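You operate a simulated robot arm through the tools that you are given. There is no shell and no other tool.

You run a simulated robot arm. Do the job below in one go: nothing can be reset, and whatever is moved stays where it is left.

TASK
Add two scoops of malt powder to the jar of milk and put the lid on.
Fine: the lid that lies on the counter; white scoop, back on its rest; leave the rack cover up. Set down upright: white scoop.
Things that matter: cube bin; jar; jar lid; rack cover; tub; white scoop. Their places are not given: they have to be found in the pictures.

Only the result counts: the job must be done as asked and must still hold three seconds after the hand-in. Knocking over, shifting, dropping, spilling or breaking anything else fails it. Lids that push on must go on centred and level and be pressed home; caps that screw on are set level and turned clockwise until they are tight.

THE ROBOT
A 7-joint arm with a two-finger parallel gripper, fixed in place. Base frame: the origin is on the floor under the middle of its stand, x ahead of it, y to its left, z up; the work surface is at about z = 95. Readings come in cm, degrees, newtons and seconds.
It reaches about 124.7 cm from its shoulder. Its first joint turns from -132.0 to 132.0 degrees. Payload 3.91 kg.
The tool frame sits at the grasp point between the pads (the TCP): z along the fingers, y along the line on which they close. The tips reach 3 cm beyond it. The gripper opens to 11 cm. The fingers are 2 cm wide and 1 cm thick; the gripper's body (4.8 by 11.2 cm) begins 5.5 cm behind the TCP.
Orientation is told as [roll, pitch, yaw] about the base's x, y, z axes, in that order, counted from this pose: with the fingers straight down and closing along the base's y, the tool's x points along the base's -x, its y along +y and its z along -z.

THE INTERFACE
- The arm moves only by the tool nudge_tool. Its argument "steps" is a list of rows, each an object (a shift or turn left out is 0, a gripper value left out holds the last) with "xyz": the shift along the tool's x, y, z in cm, a list of three; "dr": the turn, a rotation vector about the tool's x, y, z in rad, a list of three; "grip": the finger opening in cm, from 0 to 11. In form: [{"xyz": [dx, dy, dz], "dr": [rx, ry, rz], "grip": grip}, ...]. A call has 1 to 20 rows; each row is the pose to reach, as a shift and turn from the pose commanded when the call began, along the tool's axes at that moment. Each row takes 0.2 s and may step no farther than 5 cm and 8.6 degrees from the row before; otherwise, or with a gripper value out of range, the whole call is refused. A pose out of reach is approached as far as the arm can. The call stops where the force on the tool passes 90 N (or 10 N more than at its start, if that is more) or the arm is blocked; 0.2 s more then pass. The fingers move at their own pace (about 10.8 cm/s each) and stop on an object; they squeeze with about 25 N. The grip force told is the motor's: it shows also when the fingers shut on nothing. Time passes only in rows, and 0.2 s behind the last, so rows that repeat a pose let the fingers close. The reply holds the time, the measured pose of the TCP, the force on the tool along the base axes, the opening and the grip force, in the units named above and with some noise, with the torque about the TCP (base axes, N m) and any sound that the robot's microphone picked up, and new pictures: "show" is both (left out), scene, wrist or none.
- Cameras (640 x 400 px; columns grow to the right, rows downward): "scene" is fixed at [22.48, -49.84, 176.44]; the picture's right is [0.80, -0.61, 0.00], its down [-0.34, -0.45, -0.82] and it looks along [0.50, 0.66, -0.57] (base axes); focal length 319 px, centre (320, 200). "wrist" rides on the gripper at [7.2, 1.7, -10.3] in the tool frame; the picture's right is [-0.23, 0.97, 0.00], its down [-0.76, -0.18, -0.62] and it looks along [-0.61, -0.14, 0.78] (tool axes); focal length 222 px, centre (320, 200).
- point_at(camera, pixels): for up to 12 pixels [column, row] of the newest picture of that camera ("zoom" is the newest enlarged one), the place [x, y, z] in the base frame of the surface seen there, good to about 0.3 cm, but the place of the scene camera against the robot may be out by one fixed shift of up to 1.2 cm in any direction. The clock stands still meanwhile.
- close_up(camera, box): a new picture of the part [left, top, right, bottom] of that camera's present view, enlarged. The clock stands still meanwhile.
- job_done(): hands the job in; it is judged then, once.

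Leave the gripper open and the arm clear of the work at the hand-in unless told otherwise.

The tools are called after "Call:" as a command line: name --argument value ..., lists and objects as JSON in quotes. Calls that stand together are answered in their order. nudge_tool: Moves the arm, as the interface text tells. Its arguments: {"type":"object","properties":{"steps":{"type":"array","items":{"type":"object","properties":{"xyz":{"type":"array","items":{"type":"number"}},"dr":{"type":"array","items":{"type":"number"}},"grip":{"type":"number"}}}},"show":{"type":"string","enum":["both","scene","wrist","none"]}},"required":["steps"]} The other tools are called the same way: point_at (camera, pixels) gives the place of the surface under pixels of a picture; close_up (camera, box) takes an enlarged picture of a part of a camera's view; job_done () hands the job in.

At the start:

```text
time_s: 0.0
tcp_pos: [60.32, 16.51, 153.71]
ee_rot: [0.0, -0.1, 0.1]
wrist_force: [-0.3, 0.3, 0.8]
ft_torque: [0.02, 0.0, 0.06]
finger_gap: 10.99
finger_force: 0.1
```

scene: 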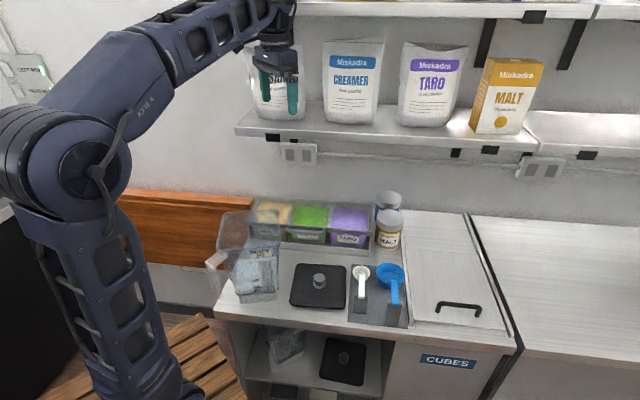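
wrist: 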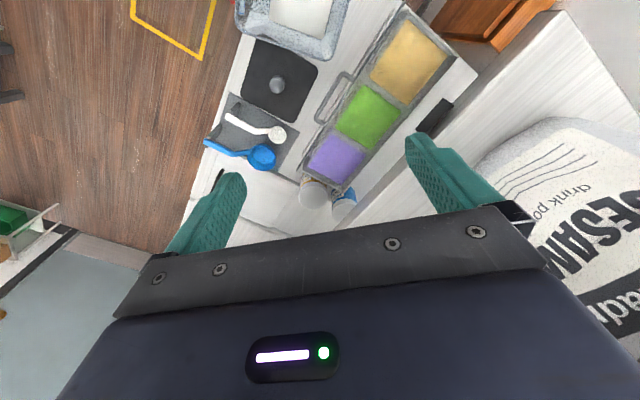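

I'll look closely at the counter before moving: the rack, jar, lid, scoops, tub and cube bin.

Call:
close_up --camera "scene" --box '[200, 180, 440, 330]'

Call:
close_up --camera "wrist" --box '[180, 0, 480, 220]'

Call:
close_up --camera "scene" --box '[230, 180, 410, 290]'

```text
2.67 times, centred on (320, 255) of scene
```

zoom: 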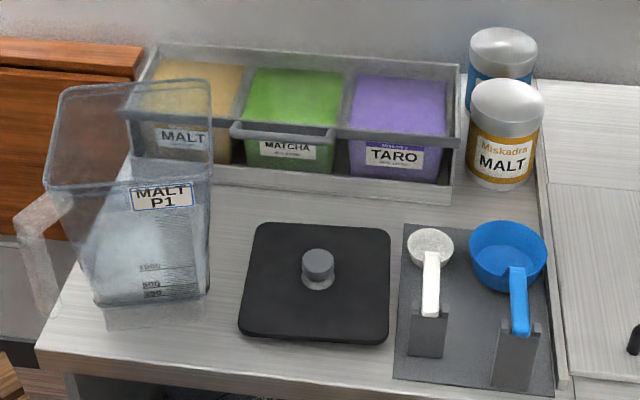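

```text
1.82 times, centred on (330, 110) of wrist
```

zoom: 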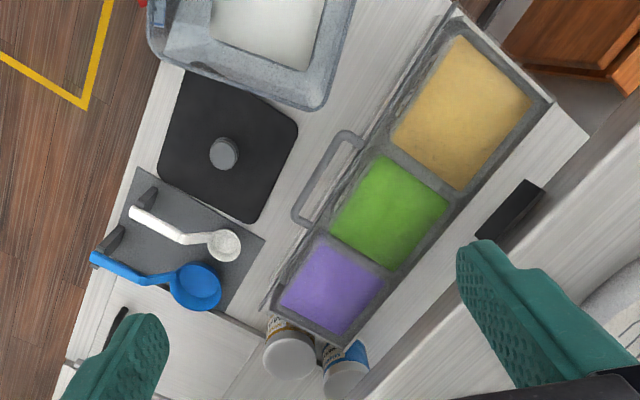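

```text
3.56 times, centred on (320, 235) of scene
```

zoom: 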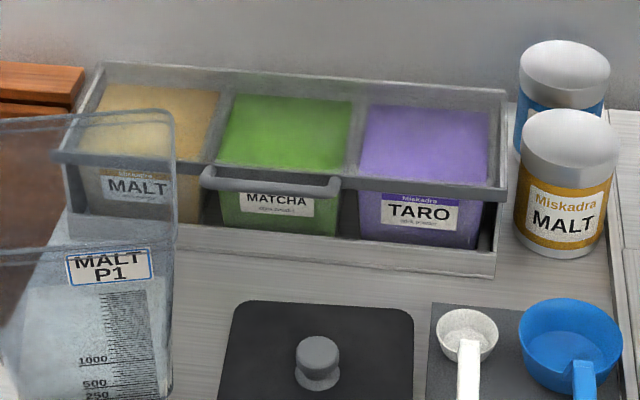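

The rack's clear cover looks closed, with its handle at the front (around zoom 270,183). Next I'll measure the positions of the key objects.

Call:
point_at --camera "zoom" --pixels '[[210, 178], [338, 190], [270, 190], [60, 155], [505, 195], [100, 65], [505, 92], [150, 110], [280, 130], [430, 140], [70, 235], [490, 270]]'

Call:
point_at --camera "scene" --pixels '[[361, 271], [361, 292], [390, 270], [394, 300], [319, 277], [319, 284], [297, 265], [347, 265], [345, 308], [290, 304], [270, 240], [236, 290]]'

Call:
point_at --camera "wrist" --pixels '[[277, 134], [260, 130], [232, 119], [277, 84], [400, 55], [365, 118], [337, 158], [326, 100], [345, 78], [285, 20], [335, 55], [239, 30]]'

```text
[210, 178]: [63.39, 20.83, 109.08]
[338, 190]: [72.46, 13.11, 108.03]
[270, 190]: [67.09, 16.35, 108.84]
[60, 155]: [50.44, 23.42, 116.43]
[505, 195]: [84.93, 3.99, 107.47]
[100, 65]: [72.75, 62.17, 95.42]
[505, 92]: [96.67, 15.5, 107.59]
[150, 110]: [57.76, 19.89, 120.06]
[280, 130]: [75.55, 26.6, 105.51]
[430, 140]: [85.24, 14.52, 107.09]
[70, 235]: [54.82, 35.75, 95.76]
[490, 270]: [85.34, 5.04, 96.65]
```

```text
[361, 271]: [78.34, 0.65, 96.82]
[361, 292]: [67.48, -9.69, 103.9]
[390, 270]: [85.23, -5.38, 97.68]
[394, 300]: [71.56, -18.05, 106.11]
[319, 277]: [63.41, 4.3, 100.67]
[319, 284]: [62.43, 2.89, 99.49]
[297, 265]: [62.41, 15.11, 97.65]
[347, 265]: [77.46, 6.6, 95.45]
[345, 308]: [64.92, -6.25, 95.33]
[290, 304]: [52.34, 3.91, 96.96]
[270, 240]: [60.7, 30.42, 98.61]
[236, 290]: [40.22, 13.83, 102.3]
```

```text
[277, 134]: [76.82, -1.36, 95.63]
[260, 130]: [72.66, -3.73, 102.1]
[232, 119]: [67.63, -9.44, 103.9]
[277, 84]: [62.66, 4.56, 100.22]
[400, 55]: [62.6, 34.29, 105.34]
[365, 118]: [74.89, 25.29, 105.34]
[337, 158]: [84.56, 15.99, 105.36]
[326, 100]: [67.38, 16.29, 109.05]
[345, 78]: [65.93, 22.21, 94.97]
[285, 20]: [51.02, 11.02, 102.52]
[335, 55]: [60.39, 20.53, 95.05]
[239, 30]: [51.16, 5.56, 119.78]
```

The counter appears to be turned about -40° against the base. I'll measure the shelf edges, jar rim, jar body and lid for clearances.

Call:
point_at --camera "scene" --pixels '[[238, 131], [400, 145], [530, 147], [400, 14], [218, 250], [224, 212], [277, 240], [277, 210], [247, 268], [240, 300], [275, 292], [215, 262]]'

Call:
close_up --camera "scene" --box '[200, 195, 300, 310]'

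Call:
close_up --camera "scene" --box '[330, 250, 430, 335]'

```text
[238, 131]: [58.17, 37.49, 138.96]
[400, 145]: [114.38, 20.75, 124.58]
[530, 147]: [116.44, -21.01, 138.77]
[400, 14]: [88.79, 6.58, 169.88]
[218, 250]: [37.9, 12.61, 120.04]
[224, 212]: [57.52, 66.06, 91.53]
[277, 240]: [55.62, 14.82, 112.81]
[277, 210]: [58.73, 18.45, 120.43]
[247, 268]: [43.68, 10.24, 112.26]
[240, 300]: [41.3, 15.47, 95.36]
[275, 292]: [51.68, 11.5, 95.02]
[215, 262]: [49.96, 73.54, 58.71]
```

```text
3.48 times, centred on (250, 252) of scene
```

zoom: 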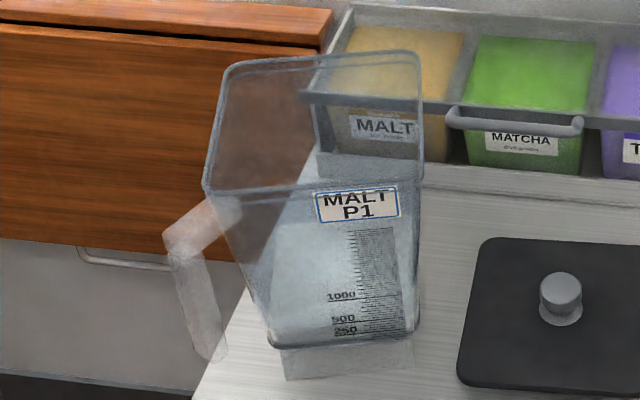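

```text
4.71 times, centred on (380, 292) of scene
```

zoom: 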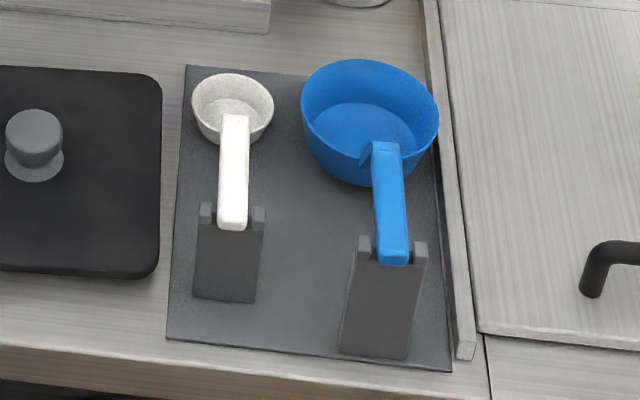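

The white scoop's handle end rests between the prongs of its post. The jar rim is at z≈120 and the shelf underside at z≈138. I'll move the hand to the front of the counter, away from the shelf, and yaw +50° so the wrist camera looks toward the wall over the scoops.

Call:
nudge_tool --steps '[{"xyz": [0, -4, 1], "dr": [0, 0, -0.1]}, {"xyz": [0, -8, 4], "dr": [0, 0, -0.2]}, {"xyz": [0, -12, 7], "dr": [0, 0, -0.3]}, {"xyz": [-0.3, -16, 10], "dr": [0, 0, -0.4]}, {"xyz": [-0.6, -20, 13], "dr": [0, 0, -0.5]}, {"xyz": [-1, -24, 16], "dr": [0, 0, -0.6]}, {"xyz": [-1.5, -28, 19], "dr": [0, 0, -0.7]}, {"xyz": [-2, -31, 22], "dr": [0, 0, -0.8]}, {"xyz": [-2.7, -33, 25], "dr": [0, 0, -0.8727]}, {"xyz": [-2.7, -33, 26], "dr": [0, 0, -0.8727]}]'

```text
refused: row 6 steps farther than a row can; nothing moved
```

Row 6 was just over 5 cm, so I'll use smaller steps.

Call:
nudge_tool --steps '[{"xyz": [0, -3.5, 1], "dr": [0, 0, -0.1]}, {"xyz": [0, -7, 4], "dr": [0, 0, -0.2]}, {"xyz": [0, -10.5, 7], "dr": [0, 0, -0.3]}, {"xyz": [-0.3, -14, 10], "dr": [0, 0, -0.4]}, {"xyz": [-0.6, -17.5, 13], "dr": [0, 0, -0.5]}, {"xyz": [-1, -21, 16], "dr": [0, 0, -0.6]}, {"xyz": [-1.5, -24.5, 19], "dr": [0, 0, -0.7]}, {"xyz": [-2, -28, 22], "dr": [0, 0, -0.8]}, {"xyz": [-2.7, -31.5, 25], "dr": [0, 0, -0.8727]}, {"xyz": [-2.7, -33, 26], "dr": [0, 0, -0.8727]}]'

```text
time_s: 2.2
tcp_pos: [62.91, -16.63, 127.86]
ee_rot: [0.0, 0.0, 50.1]
wrist_force: [0.6, 0.2, 0.3]
ft_torque: [-0.03, -0.02, -0.02]
finger_gap: 11.0
finger_force: 0.0
```

scene: 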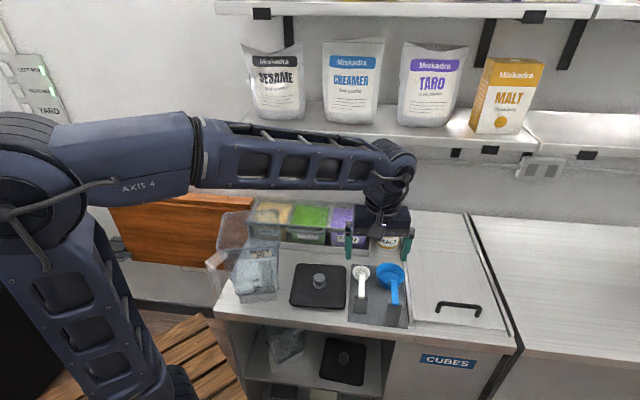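
wrist: 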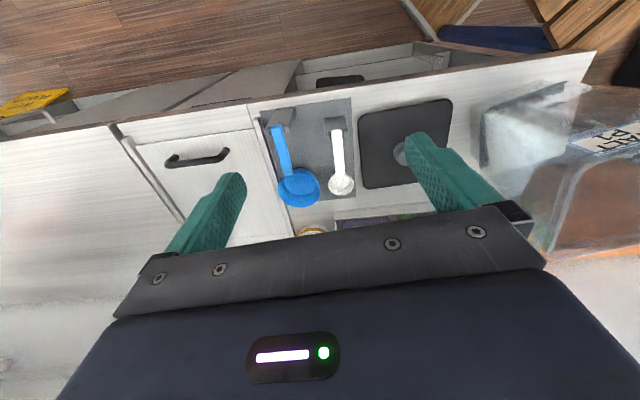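

The wrist camera now sees the scoops, lid and rack front. I'll take a close-up there and measure the scoop, its post and the lid.

Call:
close_up --camera "wrist" --box '[240, 80, 480, 230]'

Call:
point_at --camera "wrist" --pixels '[[337, 128], [337, 140], [338, 155], [339, 165], [341, 183], [353, 183], [329, 183], [340, 193], [329, 121], [345, 121], [280, 135], [298, 188]]'

Call:
point_at --camera "wrist" --pixels '[[360, 105], [452, 99], [363, 186], [400, 155], [270, 98], [352, 98], [130, 145], [600, 60], [500, 165], [590, 85], [250, 90], [120, 130]]'

```text
2.67 times, centred on (360, 155) of wrist
```

zoom: 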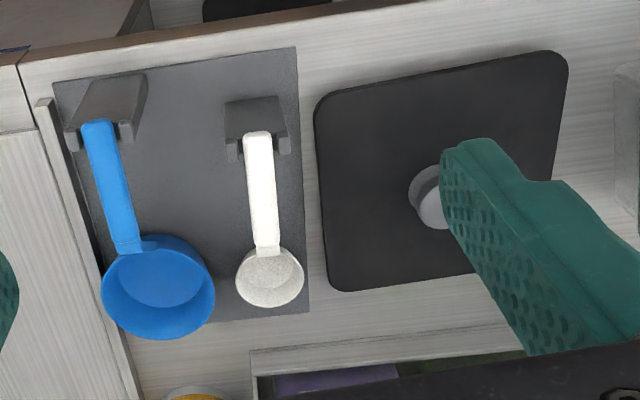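

```text
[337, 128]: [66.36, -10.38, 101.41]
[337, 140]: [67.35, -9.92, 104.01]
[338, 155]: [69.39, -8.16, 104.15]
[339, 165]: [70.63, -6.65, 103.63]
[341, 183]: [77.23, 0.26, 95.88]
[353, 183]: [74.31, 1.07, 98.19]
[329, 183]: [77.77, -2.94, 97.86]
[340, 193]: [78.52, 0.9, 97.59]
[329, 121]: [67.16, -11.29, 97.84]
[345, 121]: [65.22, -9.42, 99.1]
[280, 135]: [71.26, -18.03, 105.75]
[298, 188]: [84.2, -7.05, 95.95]
```

```text
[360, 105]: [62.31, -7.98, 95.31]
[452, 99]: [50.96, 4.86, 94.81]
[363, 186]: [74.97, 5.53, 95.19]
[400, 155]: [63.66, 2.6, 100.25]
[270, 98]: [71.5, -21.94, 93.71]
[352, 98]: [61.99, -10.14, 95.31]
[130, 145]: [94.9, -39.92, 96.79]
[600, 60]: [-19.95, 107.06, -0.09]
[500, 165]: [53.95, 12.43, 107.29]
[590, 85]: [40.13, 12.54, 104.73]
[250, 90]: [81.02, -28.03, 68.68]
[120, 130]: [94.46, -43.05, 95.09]
```

I need the counter, mat, lid and jar orientations more exactly, so I'll sample points along long edges in the wrist view and the zoom.

Call:
point_at --camera "wrist" --pixels '[[20, 143], [200, 118], [580, 62], [480, 78], [340, 218], [420, 210], [330, 222], [590, 80], [480, 105], [487, 168], [548, 240], [640, 145]]'

Call:
point_at --camera "zoom" --pixels '[[55, 88], [294, 50], [308, 310], [324, 110], [550, 55], [335, 285], [316, 180], [565, 130], [430, 195], [437, 212], [400, 278], [440, 72]]'

Call:
close_up --camera "wrist" --box '[300, 100, 380, 210]'

```text
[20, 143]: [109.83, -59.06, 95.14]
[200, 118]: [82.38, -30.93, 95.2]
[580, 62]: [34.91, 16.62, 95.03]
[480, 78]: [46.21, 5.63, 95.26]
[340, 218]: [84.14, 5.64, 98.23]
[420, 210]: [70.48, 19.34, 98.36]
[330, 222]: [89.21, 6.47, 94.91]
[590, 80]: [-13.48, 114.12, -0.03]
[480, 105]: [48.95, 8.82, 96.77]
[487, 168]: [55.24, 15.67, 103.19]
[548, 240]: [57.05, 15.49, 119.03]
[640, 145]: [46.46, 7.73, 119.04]
```

```text
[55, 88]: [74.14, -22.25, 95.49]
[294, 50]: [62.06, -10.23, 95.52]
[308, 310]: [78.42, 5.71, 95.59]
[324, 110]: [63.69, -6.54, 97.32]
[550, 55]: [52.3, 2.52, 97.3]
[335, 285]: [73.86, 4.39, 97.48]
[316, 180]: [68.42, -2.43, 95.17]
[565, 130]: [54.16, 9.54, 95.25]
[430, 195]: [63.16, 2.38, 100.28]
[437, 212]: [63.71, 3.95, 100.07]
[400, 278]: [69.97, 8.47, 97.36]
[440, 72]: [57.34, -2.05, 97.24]
```

```text
3.64 times, centred on (340, 155) of wrist
```

zoom: 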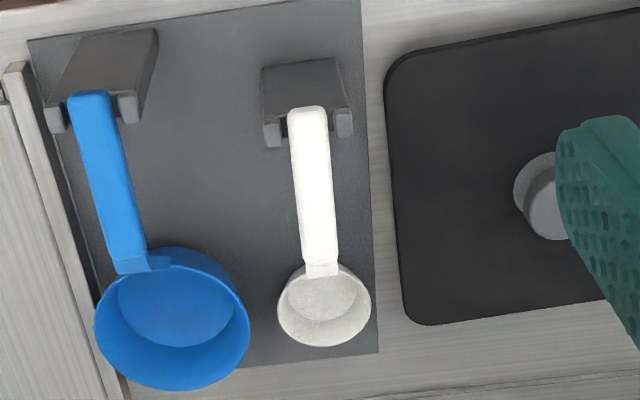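

The front edges show the counter is turned exactly -45°. The white scoop's handle runs along the depth direction, which I'll call V=(x+y)/√2 (U=(x-y)/√2 runs along the counter). Next I'll measure the scoop handle profile and post in this zoom.

Call:
point_at --camera "zoom" --pixels '[[305, 115], [308, 140], [312, 170], [316, 200], [319, 230], [321, 255], [322, 270], [322, 290], [280, 295], [370, 290], [325, 343], [323, 320]]'

Call:
point_at --camera "scene" --pixels '[[256, 200], [300, 205], [270, 212], [350, 215], [330, 203], [372, 232], [365, 210], [237, 205], [252, 247], [376, 246], [370, 255], [260, 215]]'

```text
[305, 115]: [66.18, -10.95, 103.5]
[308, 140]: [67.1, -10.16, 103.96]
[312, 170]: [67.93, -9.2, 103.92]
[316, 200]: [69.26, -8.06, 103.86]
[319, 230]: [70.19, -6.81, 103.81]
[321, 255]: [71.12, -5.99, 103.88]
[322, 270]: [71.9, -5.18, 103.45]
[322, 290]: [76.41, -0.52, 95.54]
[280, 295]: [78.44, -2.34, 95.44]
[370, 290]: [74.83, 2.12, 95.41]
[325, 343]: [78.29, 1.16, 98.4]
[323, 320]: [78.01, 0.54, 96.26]
```

```text
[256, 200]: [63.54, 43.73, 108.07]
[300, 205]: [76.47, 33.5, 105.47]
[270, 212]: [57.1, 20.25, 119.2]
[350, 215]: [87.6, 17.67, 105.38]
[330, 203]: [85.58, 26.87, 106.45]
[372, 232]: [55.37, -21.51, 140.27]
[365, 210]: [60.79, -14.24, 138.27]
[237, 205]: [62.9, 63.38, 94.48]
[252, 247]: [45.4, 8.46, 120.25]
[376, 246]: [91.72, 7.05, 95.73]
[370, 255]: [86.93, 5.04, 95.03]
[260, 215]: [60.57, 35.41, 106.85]
```

Handle: flat at z≈103.9 from V=39 to 47 (U=54.5), then it slopes down to the bowl at V≈53.4 (rim z≈98). The cover's handle bar is at U≈30–42, V≈59, z≈108.8. I'll move to U≈44, V≈40 at yaw 45, then pitch the fingers toward the wall so the wrist camera sees the cover front.

Call:
nudge_tool --steps '[{"xyz": [-2, 2.9, 2.4], "dr": [0, 0, 0.022]}, {"xyz": [-4, 5.8, 4.9], "dr": [0, 0, 0.044]}, {"xyz": [-6, 8.7, 7.4], "dr": [0, 0, 0.066]}, {"xyz": [-8.3, 11.55, 9.9], "dr": [0, 0, 0.0873]}]' --show "none"

Call:
nudge_tool --steps '[{"dr": [0, -0.13, 0]}, {"dr": [0, -0.26, 0]}, {"dr": [0, -0.39, 0]}, {"dr": [0, -0.52, 0]}, {"dr": [0, -0.65, 0]}, {"dr": [0, -0.785, 0]}, {"dr": [0, -0.785, 0]}]'

```text
time_s: 3.2
tcp_pos: [59.3, -2.7, 117.68]
ee_rot: [0.1, 0.1, 45.0]
wrist_force: [-0.6, -0.2, 0.6]
ft_torque: [0.04, 0.06, -0.05]
finger_gap: 11.01
finger_force: 0.0
```

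```text
time_s: 4.8
tcp_pos: [59.43, -2.64, 117.76]
ee_rot: [0.0, -45.0, 45.0]
wrist_force: [0.3, 0.4, 0.0]
ft_torque: [-0.03, 0.01, 0.02]
finger_gap: 10.99
finger_force: 0.1
```

scene: 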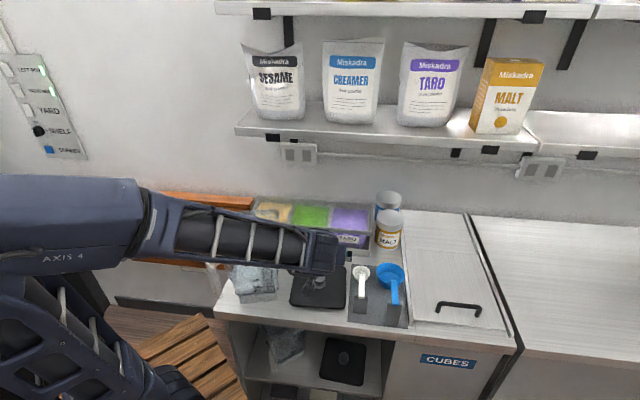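
wrist: 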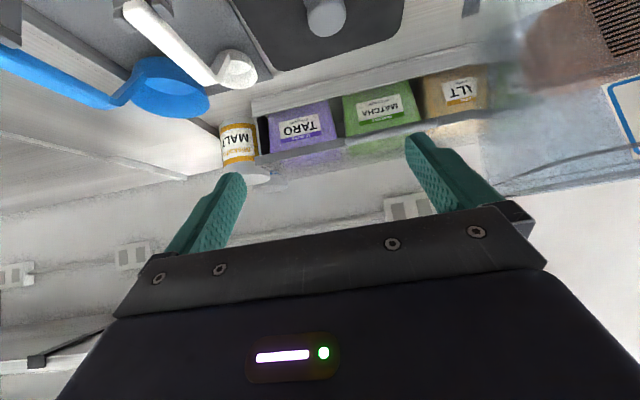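

The view is upside-down and shows the rack front, with the jar at the right. I'll take a close-up of the cover's front edge and handle.

Call:
close_up --camera "wrist" --box '[230, 50, 510, 200]'

Call:
close_up --camera "wrist" --box '[320, 70, 440, 170]'

```text
2.29 times, centred on (370, 125) of wrist
```

zoom: 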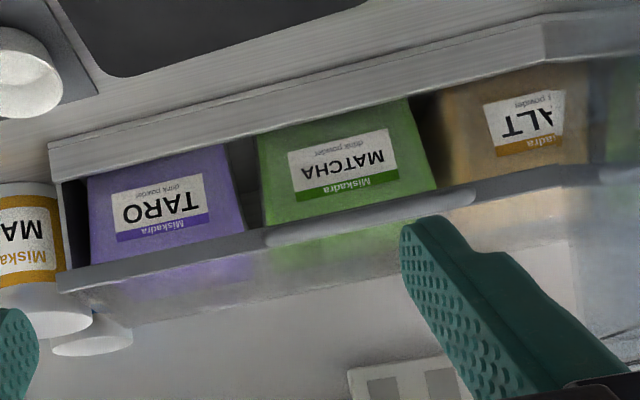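

```text
4.00 times, centred on (380, 120) of wrist
```

zoom: 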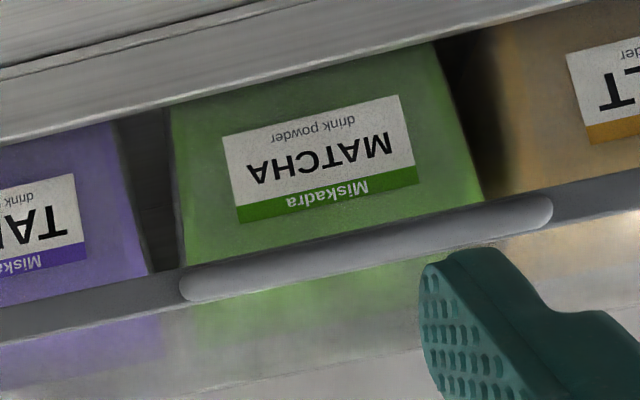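

I'll measure the handle bar, the cover's front lip and the tub fronts here.

Call:
point_at --camera "zoom" --pixels '[[195, 288], [300, 262], [365, 248], [450, 230], [540, 212], [50, 318], [120, 300], [600, 195], [330, 100], [340, 225], [40, 120], [400, 70]]'

Call:
point_at --camera "wrist" --pixels '[[258, 172], [262, 165], [300, 156], [440, 120], [250, 185], [470, 112], [330, 15], [318, 30], [430, 40], [265, 40], [590, 140], [560, 160]]'

```text
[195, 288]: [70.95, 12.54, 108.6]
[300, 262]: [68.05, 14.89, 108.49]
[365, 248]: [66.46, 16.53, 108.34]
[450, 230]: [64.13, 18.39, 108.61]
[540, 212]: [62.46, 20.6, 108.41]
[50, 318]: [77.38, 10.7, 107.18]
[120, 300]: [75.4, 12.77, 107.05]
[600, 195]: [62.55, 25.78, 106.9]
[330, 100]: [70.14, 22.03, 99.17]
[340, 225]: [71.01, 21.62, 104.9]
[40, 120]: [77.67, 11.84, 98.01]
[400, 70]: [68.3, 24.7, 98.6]
```

```text
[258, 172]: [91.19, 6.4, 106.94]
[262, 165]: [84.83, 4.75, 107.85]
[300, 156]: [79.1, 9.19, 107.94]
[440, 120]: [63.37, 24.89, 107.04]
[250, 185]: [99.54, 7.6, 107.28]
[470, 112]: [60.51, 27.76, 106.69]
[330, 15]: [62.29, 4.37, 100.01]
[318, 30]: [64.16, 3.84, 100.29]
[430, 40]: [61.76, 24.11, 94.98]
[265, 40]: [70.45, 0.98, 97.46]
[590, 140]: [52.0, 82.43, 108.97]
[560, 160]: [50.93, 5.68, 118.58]
```

The lip's front face is at V≈62.4, z≈106.5–108. The tub fronts are at V≈65.3 and the hinge is at about V≈79.4. To stay clear of the jar, I'll lift under the lip right of the bar, at U≈46 with a 4 cm finger gap. First I'll pre-position in front of the lip and check the wall and shelf heights.

Call:
nudge_tool --steps '[{"xyz": [-0.7, -0.6, 4.2], "dr": [0, -0.044, 0], "grip": 4}, {"xyz": [-1.4, -1.1, 8.4], "dr": [0, -0.0875, 0], "grip": 4}, {"xyz": [-2.1, -1.6, 12.6], "dr": [0, -0.131, 0], "grip": 4}, {"xyz": [-2.86, -2.1, 16.7], "dr": [0, -0.1745, 0], "grip": 4}, {"xyz": [-2.86, -2.1, 16.7], "dr": [0, -0.1745, 0], "grip": 4}]'

Call:
point_at --camera "scene" --pixels '[[450, 190], [350, 175], [420, 205], [405, 148], [250, 136], [330, 140], [515, 145], [450, 160], [410, 215], [300, 185], [270, 150], [400, 170]]'

```text
time_s: 6.0
tcp_pos: [70.78, 5.98, 107.94]
ee_rot: [0.0, -54.9, 44.9]
wrist_force: [0.1, -0.4, 0.9]
ft_torque: [0.03, -0.02, 0.01]
finger_gap: 3.98
finger_force: 0.1
```

scene: 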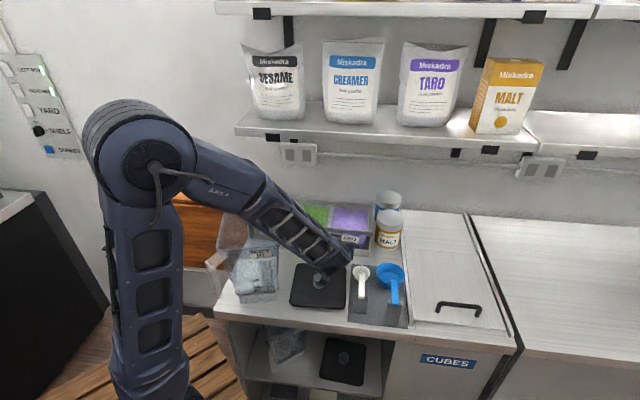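
wrist: 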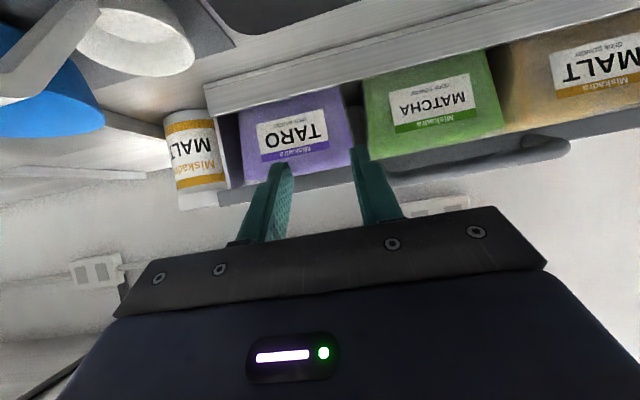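

```text
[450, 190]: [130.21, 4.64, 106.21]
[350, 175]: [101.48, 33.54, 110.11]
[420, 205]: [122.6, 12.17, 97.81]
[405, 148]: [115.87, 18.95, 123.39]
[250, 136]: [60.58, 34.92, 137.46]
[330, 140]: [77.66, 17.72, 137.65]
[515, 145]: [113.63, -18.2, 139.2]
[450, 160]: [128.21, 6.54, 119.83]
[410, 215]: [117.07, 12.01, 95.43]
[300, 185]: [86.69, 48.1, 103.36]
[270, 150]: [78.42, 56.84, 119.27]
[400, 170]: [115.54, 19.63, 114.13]
```

The wall is at V≈95.4 and the shelf underside at z≈137.5. The fingers are just in front of the lip at U≈46, so I'll lower and slide the tips under it without touching.

Call:
nudge_tool --steps '[{"xyz": [2.14, 0, 2.96]}, {"xyz": [0.55, 0, 5.15]}, {"xyz": [-1.04, 0, 7.3]}, {"xyz": [-1.04, 0, 7.3]}]'

```text
time_s: 7.0
tcp_pos: [75.37, 10.33, 104.48]
ee_rot: [0.1, -55.1, 45.0]
wrist_force: [-0.2, 0.3, 0.7]
ft_torque: [-0.02, 0.02, 0.0]
finger_gap: 4.01
finger_force: 0.2
```

scene: 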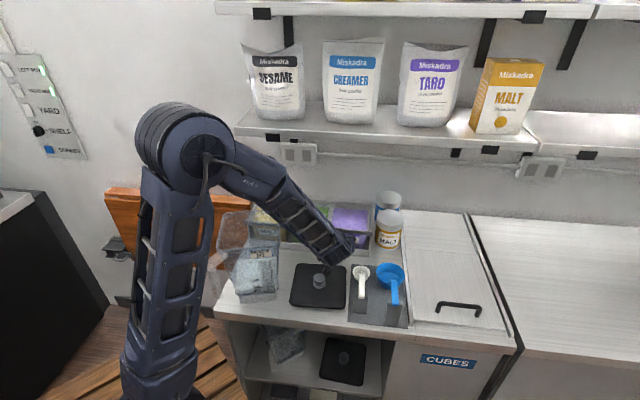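
wrist: 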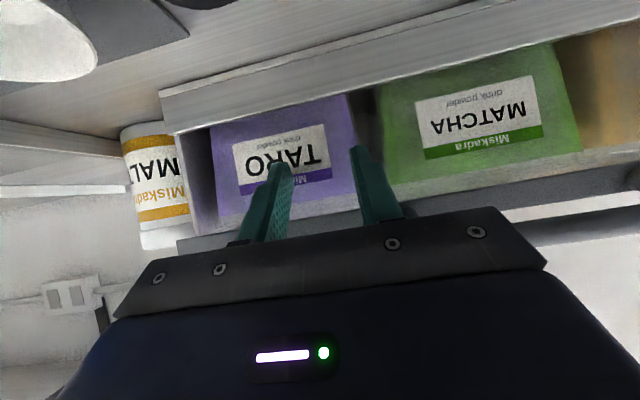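

The tips sit under the lip with no contact. Next I'll lift along the cover's arc to about 30°.

Call:
nudge_tool --steps '[{"xyz": [-1.37, 0, -0.66]}, {"xyz": [-2.3, 0, -1.3]}, {"xyz": [-3.33, 0, -1.9]}, {"xyz": [-4.4, 0, -2.55]}, {"xyz": [-5.49, 0, -3.18]}, {"xyz": [-6.6, 0, -3.55]}, {"xyz": [-7.67, 0, -3.91]}, {"xyz": [-8.7, 0, -4.15]}, {"xyz": [-9.79, 0, -4.36]}]'

```text
time_s: 9.0
tcp_pos: [76.82, 11.84, 115.1]
ee_rot: [0.0, -55.0, 45.0]
wrist_force: [-2.2, -2.4, -2.6]
ft_torque: [-0.04, 0.03, 0.04]
finger_gap: 4.0
finger_force: 0.1
```

scene: 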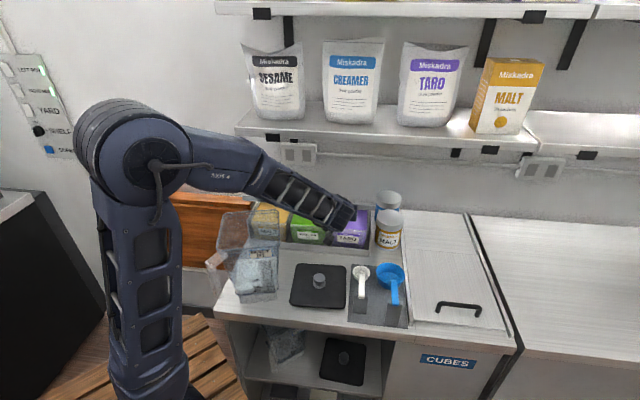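
wrist: 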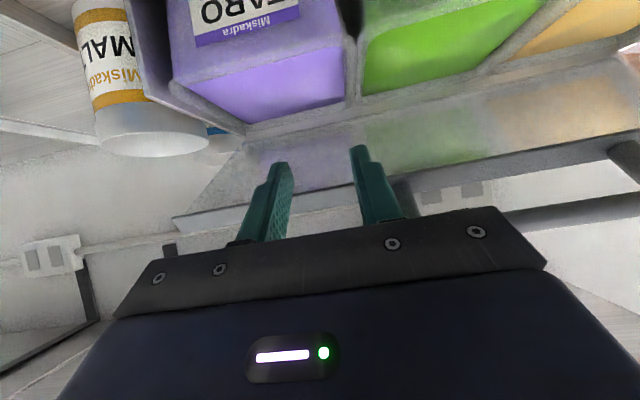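

The cover is at about 30° with only a light load (about 4 N). I'll carry on along the arc to about 85° while flattening the hand to stay clear of the shelf.

Call:
nudge_tool --steps '[{"xyz": [-2.42, 0, 0.14], "dr": [0, -0.044, 0]}, {"xyz": [-4.67, 0, 0.39], "dr": [0, -0.087, 0]}, {"xyz": [-6.57, 0, 1.01], "dr": [0, -0.13, 0]}, {"xyz": [-8.25, 0, 1.67], "dr": [0, -0.175, 0]}, {"xyz": [-9.8, 0, 2.66], "dr": [0, -0.22, 0]}, {"xyz": [-11.24, 0, 3.84], "dr": [0, -0.26, 0]}, {"xyz": [-12.58, 0, 5.23], "dr": [0, -0.28, 0]}, {"xyz": [-13.3, 0, 6.1], "dr": [0, -0.297, 0]}]'

```text
time_s: 10.8
tcp_pos: [85.66, 20.74, 122.56]
ee_rot: [-0.1, -72.0, 45.0]
wrist_force: [-0.3, 0.5, -0.3]
ft_torque: [-0.01, 0.01, -0.01]
finger_gap: 3.99
finger_force: 0.0
```

scene: 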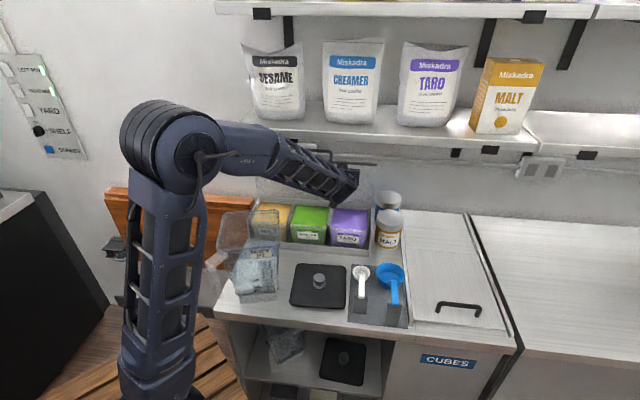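
wrist: 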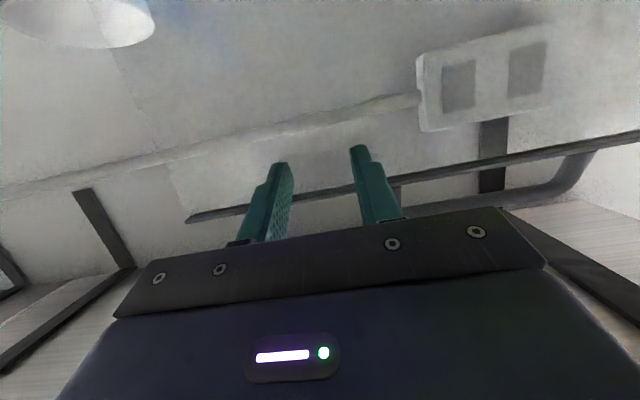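

The force has dropped to zero and the cover is up in the scene picture. I'll check its angle in a close-up.

Call:
close_up --camera "scene" --box '[220, 130, 420, 260]'

Call:
point_at --camera "wrist" --pixels '[[190, 217], [240, 207], [320, 188], [420, 168], [560, 150], [470, 205], [550, 190], [610, 145]]'

```text
3.08 times, centred on (320, 195) of scene
```

zoom: 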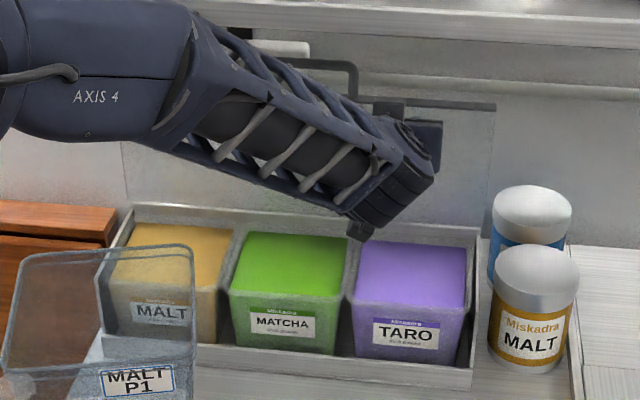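

```text
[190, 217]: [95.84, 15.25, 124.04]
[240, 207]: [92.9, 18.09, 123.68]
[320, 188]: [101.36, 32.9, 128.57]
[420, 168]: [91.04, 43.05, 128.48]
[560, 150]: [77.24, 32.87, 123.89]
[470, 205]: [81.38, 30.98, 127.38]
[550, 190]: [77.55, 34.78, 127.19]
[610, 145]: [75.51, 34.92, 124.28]
```

The cover is almost vertical (lip at V≈78.3, z≈124). I'll push it a little past vertical with the tips and watch the force.

Call:
nudge_tool --steps '[{"xyz": [-0.25, 0, 0.76]}, {"xyz": [-0.5, 0, 1.52]}, {"xyz": [-0.77, 0, 2.38]}, {"xyz": [-1.0, 0, 3.1]}]'

Call:
point_at --camera "wrist" --pixels '[[190, 217], [240, 207], [560, 150], [470, 205], [550, 190], [610, 145]]'

```text
time_s: 12.0
tcp_pos: [87.64, 22.62, 122.45]
ee_rot: [-0.2, -71.9, 45.2]
wrist_force: [-47.8, -27.0, 11.4]
ft_torque: [0.58, 0.09, 0.53]
finger_gap: 3.98
finger_force: 0.0
stopped in row 4: the force on the tool passed its limit at 93 N (the readings are from after the stop); the commanded pose is now the measured one
```

scene: 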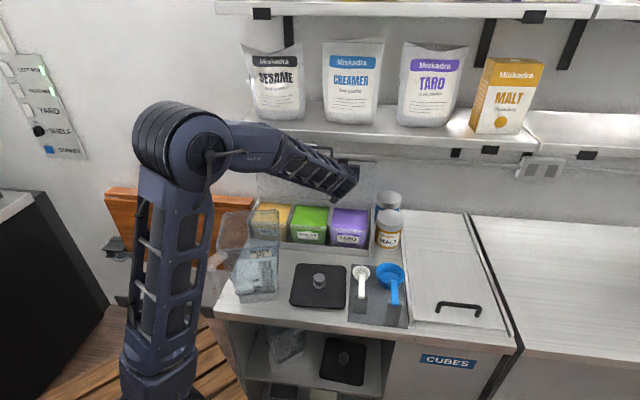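
wrist: 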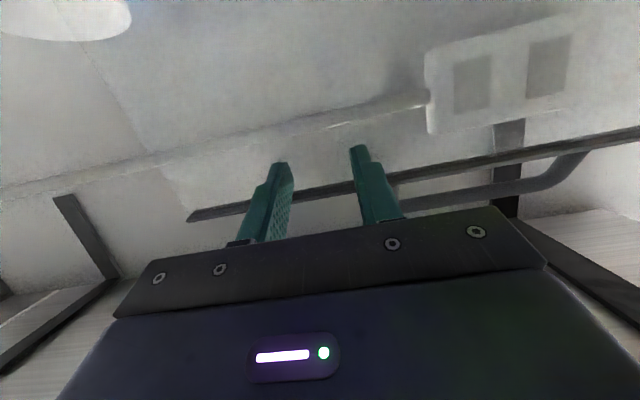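

```text
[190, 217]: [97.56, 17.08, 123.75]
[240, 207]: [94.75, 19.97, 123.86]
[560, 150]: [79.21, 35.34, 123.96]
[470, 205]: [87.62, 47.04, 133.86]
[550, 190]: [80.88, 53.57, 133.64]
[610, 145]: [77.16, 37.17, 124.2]
```

The cover reached its stop past vertical (lip now at V≈81). I'll back off and check that it stays and the rack hasn't shifted.

Call:
nudge_tool --steps '[{"xyz": [0.3, 0, -1]}, {"xyz": [0.6, 0, -2]}, {"xyz": [1.6, 0, -5]}, {"xyz": [3, 0, -9.5]}, {"xyz": [4, 0, -14]}, {"xyz": [4, 0, -14]}]'

Call:
close_up --camera "scene" --box '[200, 130, 420, 270]'

Call:
point_at --camera "zoom" --pixels '[[330, 362], [460, 383], [470, 235], [130, 215], [300, 240], [150, 205], [190, 245], [160, 300], [260, 70], [490, 105]]'

```text
time_s: 13.4
tcp_pos: [77.5, 12.5, 122.73]
ee_rot: [0.0, -71.7, 44.8]
wrist_force: [-0.6, 0.8, -0.1]
ft_torque: [0.01, -0.04, -0.03]
finger_gap: 3.98
finger_force: 0.2
```

scene: 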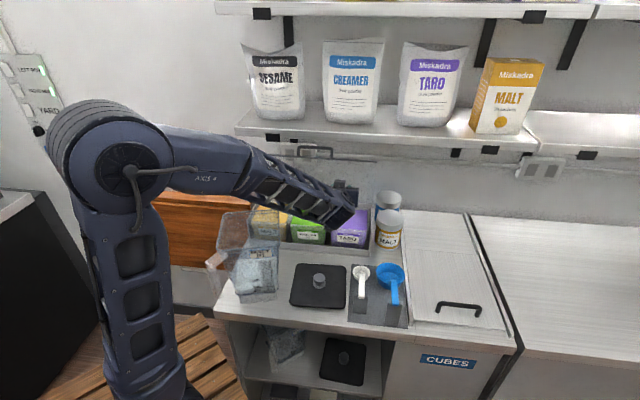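
wrist: 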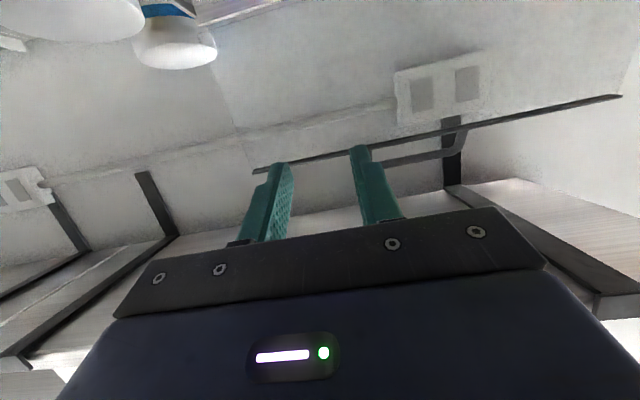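

```text
2.86 times, centred on (310, 200) of scene
```

zoom: 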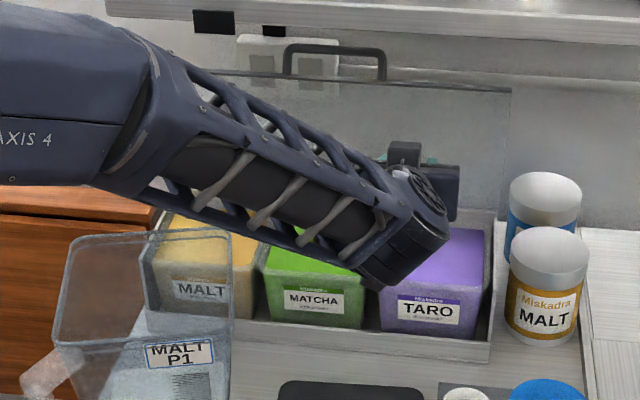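

```text
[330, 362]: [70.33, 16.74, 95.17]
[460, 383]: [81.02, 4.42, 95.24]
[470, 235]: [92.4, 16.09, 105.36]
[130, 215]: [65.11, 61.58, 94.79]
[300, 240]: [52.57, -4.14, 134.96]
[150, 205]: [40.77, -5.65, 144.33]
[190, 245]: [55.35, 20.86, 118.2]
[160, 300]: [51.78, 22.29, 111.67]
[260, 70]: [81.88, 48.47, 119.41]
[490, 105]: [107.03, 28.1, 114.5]
```

The cover stays up on its own. Next is the white scoop: I'll move back and right to above its handle at U=54.5, V=43.8 while bringing the hand to about 25° forward pitch.

Call:
nudge_tool --steps '[{"xyz": [1.8, -1.2, -2.4], "dr": [0, 0.117, 0]}, {"xyz": [3.6, -2.4, -4.8], "dr": [0, 0.233, 0]}, {"xyz": [5.4, -3.66, -7.2], "dr": [0, 0.35, 0]}, {"xyz": [7.2, -4.9, -9.6], "dr": [0, 0.467, 0]}, {"xyz": [9.0, -6.1, -12.0], "dr": [0, 0.584, 0]}, {"xyz": [10.8, -7.3, -14.4], "dr": [0, 0.7, 0]}, {"xyz": [12.56, -8.54, -16.76], "dr": [0, 0.817, 0]}, {"xyz": [12.56, -8.54, -16.76], "dr": [0, 0.817, 0]}]'

```text
time_s: 15.2
tcp_pos: [69.51, -7.55, 116.38]
ee_rot: [0.0, -24.8, 44.9]
wrist_force: [-0.2, -0.1, 0.3]
ft_torque: [0.0, 0.0, 0.01]
finger_gap: 4.01
finger_force: 0.0
```

scene: 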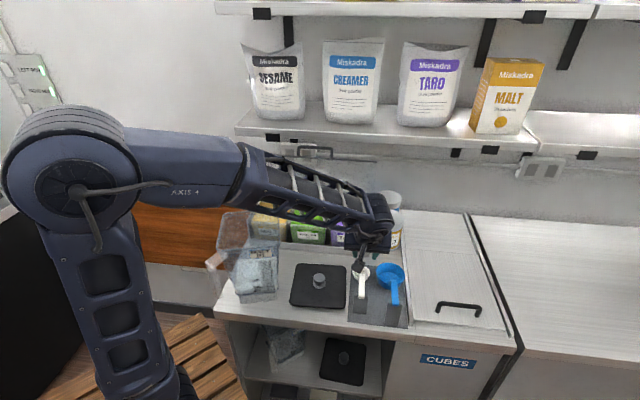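
wrist: 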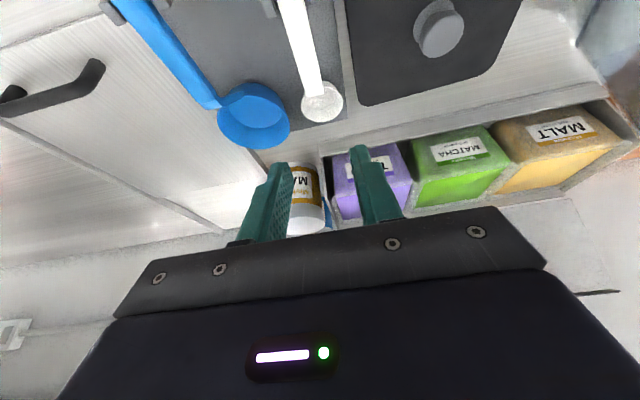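

The hand is at U=54.5, V=43.8. From here I'll recheck the handle and bowl positions and how the post holds the handle.

Call:
point_at --camera "wrist" --pixels '[[296, 20], [304, 50], [312, 80], [318, 94], [322, 103], [303, 103], [343, 100], [324, 121], [285, 20], [306, 18], [268, 8], [318, 110]]'

Call:
close_up --camera "wrist" --box '[240, 0, 380, 130]'

Call:
close_up --camera "scene" --box '[330, 210, 420, 330]'

```text
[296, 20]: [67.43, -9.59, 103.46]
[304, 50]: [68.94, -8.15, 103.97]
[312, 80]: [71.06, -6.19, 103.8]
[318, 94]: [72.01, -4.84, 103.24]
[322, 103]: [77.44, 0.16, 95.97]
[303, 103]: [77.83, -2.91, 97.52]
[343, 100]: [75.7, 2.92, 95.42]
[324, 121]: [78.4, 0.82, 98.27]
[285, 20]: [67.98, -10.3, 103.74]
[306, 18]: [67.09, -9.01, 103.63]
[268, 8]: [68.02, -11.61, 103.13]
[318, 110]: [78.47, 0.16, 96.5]
```

```text
3.08 times, centred on (310, 65) of wrist
```

zoom: 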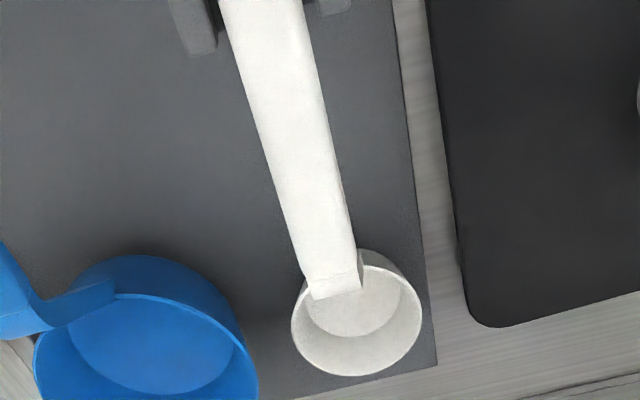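

```text
3.33 times, centred on (375, 270) of scene
```

zoom: 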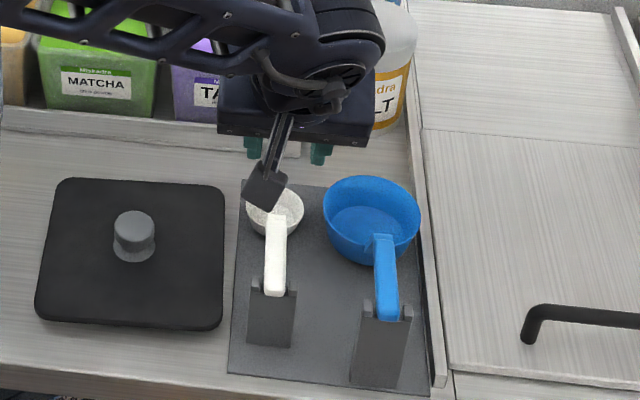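

The handle is 1.6 cm wide, centred at U≈54.55, with its top at z≈103.8. I'll descend straight to z≈103.3 with the gap open.

Call:
nudge_tool --steps '[{"xyz": [1.68, -0.03, 3.63], "grip": 4}, {"xyz": [3.35, -0.05, 7.26]}, {"xyz": [4.6, -0.05, 9.9]}, {"xyz": [5.48, -0.05, 11.86]}, {"xyz": [5.48, -0.05, 11.86]}]'

```text
time_s: 16.4
tcp_pos: [69.58, -7.46, 103.28]
ee_rot: [0.0, -25.0, 45.0]
wrist_force: [0.1, -0.9, -0.1]
ft_torque: [0.01, -0.04, 0.0]
finger_gap: 4.0
finger_force: 0.0
```

scene: 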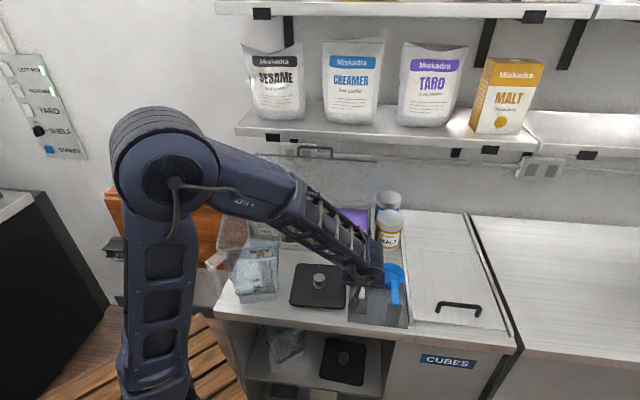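
wrist: 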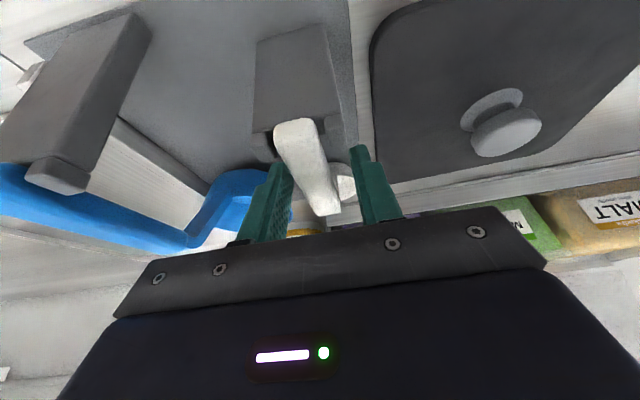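

The handle lies between the fingers, so I'll close on it.

Call:
nudge_tool --steps '[{"grip": 2.5}, {"grip": 1.5}, {"grip": 0.5}, {"grip": 0}, {"grip": 0}, {"grip": 0}]'

Call:
close_up --camera "wrist" --box '[220, 80, 420, 240]'

```text
time_s: 17.8
tcp_pos: [69.54, -7.47, 103.2]
ee_rot: [-0.1, -24.9, 44.9]
wrist_force: [0.3, 0.1, -0.3]
ft_torque: [0.01, 0.0, 0.03]
finger_gap: 1.71
finger_force: 25.0
```

scene: 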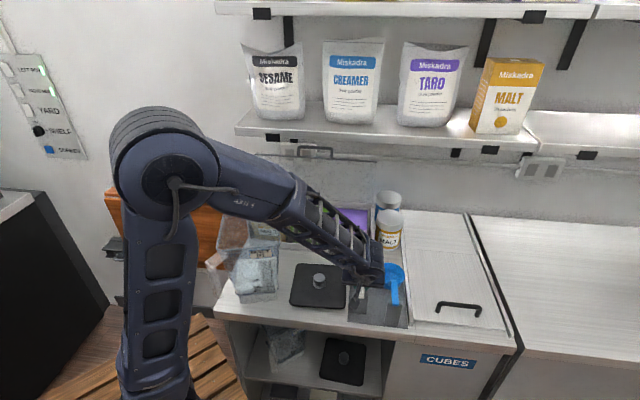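
wrist: 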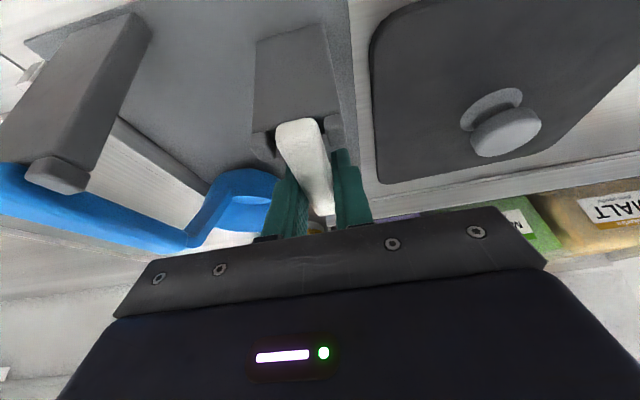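

```text
2.50 times, centred on (320, 160) of wrist
```

zoom: 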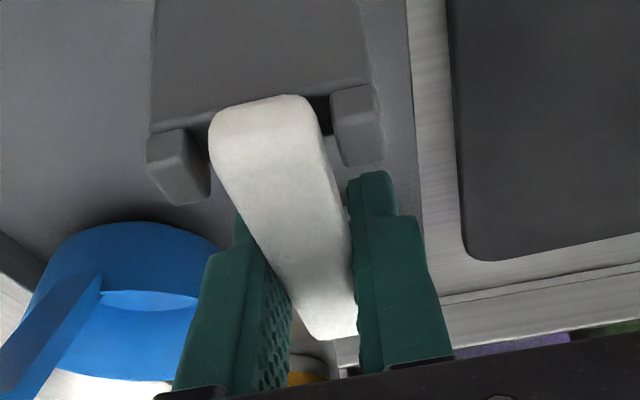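

It's gripped, with a 1.71 cm gap and 25 N. I'll note the grasp pose for returning it: U=54.46, V=43.89, z=103.2, pitch -25°. Next I'll lift straight up 12 cm.

Call:
nudge_tool --steps '[{"xyz": [-0.42, 0, -0.91]}, {"xyz": [-0.85, 0, -1.81]}, {"xyz": [-1.69, 0, -3.63]}, {"xyz": [-2.54, 0, -5.44]}, {"xyz": [-3.8, 0, -8.16]}, {"xyz": [-5.07, 0, -10.88]}, {"xyz": [-5.07, 0, -10.88]}]'

Call:
close_up --camera "wrist" --box '[180, 60, 440, 240]'

Call:
close_up --camera "scene" --box '[220, 190, 420, 330]'

```text
time_s: 19.4
tcp_pos: [69.71, -7.54, 114.96]
ee_rot: [-0.1, -24.8, 44.9]
wrist_force: [0.3, 0.5, -0.2]
ft_torque: [0.01, 0.01, 0.04]
finger_gap: 1.65
finger_force: 25.2
```

scene: 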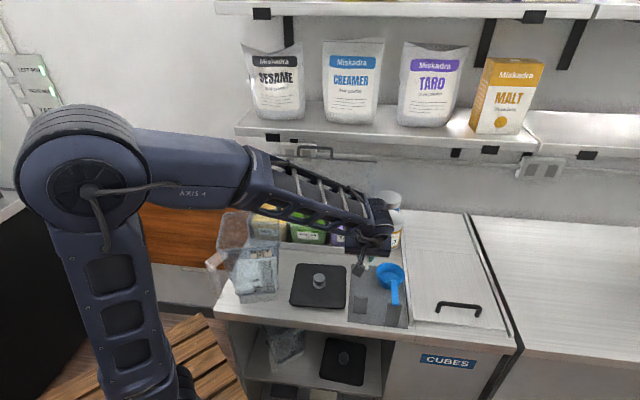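
wrist: 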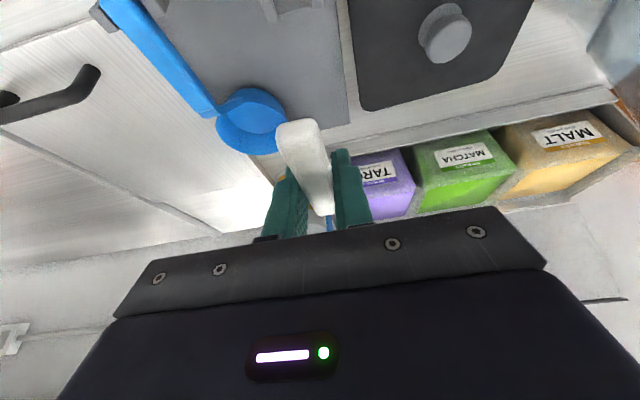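

```text
2.22 times, centred on (310, 150) of wrist
```

zoom: 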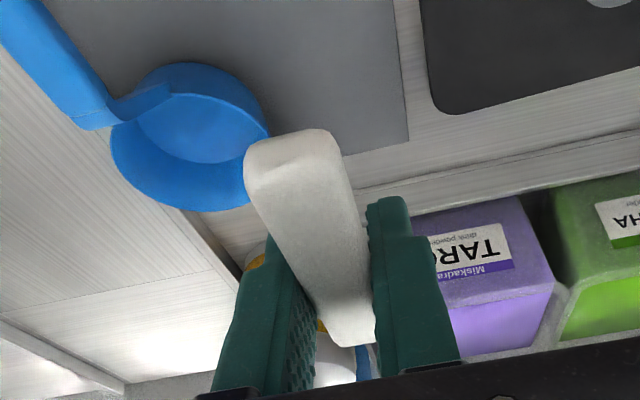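

```text
2.86 times, centred on (320, 260) of scene
```

zoom: 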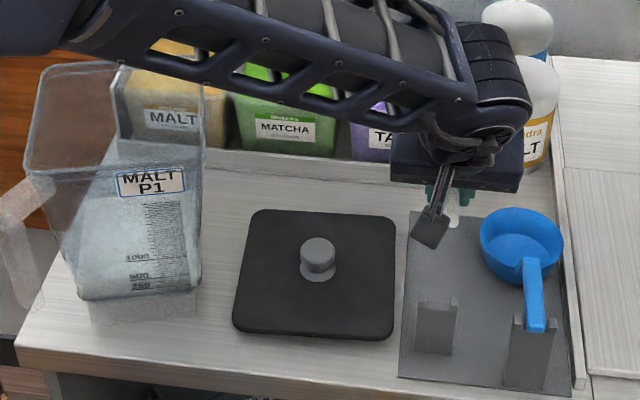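

The scoop is lifted with no slip, and the post is empty. Next I'll measure the malt tub's rim and powder from this view.

Call:
close_up --camera "wrist" --box '[440, 80, 640, 230]'

Call:
point_at --camera "wrist" --pixels '[[500, 165], [605, 142], [560, 170], [510, 188], [540, 182], [590, 160], [620, 150], [497, 128], [600, 120], [632, 150], [612, 90], [450, 185]]'

```text
2.67 times, centred on (540, 155) of wrist
```

zoom: 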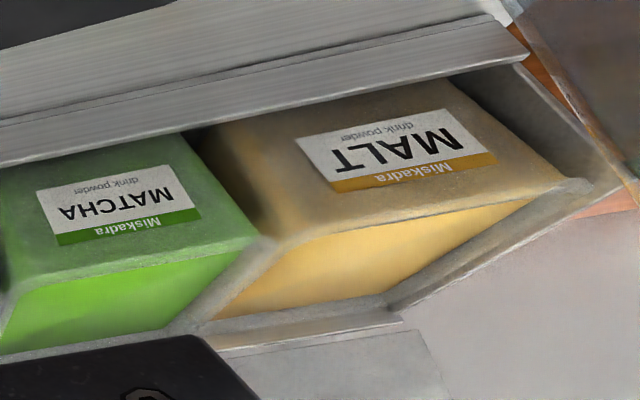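

```text
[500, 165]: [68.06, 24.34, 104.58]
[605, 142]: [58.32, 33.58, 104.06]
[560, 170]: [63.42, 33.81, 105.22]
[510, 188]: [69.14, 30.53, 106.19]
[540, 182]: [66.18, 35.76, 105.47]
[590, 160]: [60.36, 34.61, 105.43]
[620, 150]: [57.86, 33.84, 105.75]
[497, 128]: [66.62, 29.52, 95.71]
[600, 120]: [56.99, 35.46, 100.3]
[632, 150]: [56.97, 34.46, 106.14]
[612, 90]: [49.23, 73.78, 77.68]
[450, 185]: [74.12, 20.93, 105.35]
```

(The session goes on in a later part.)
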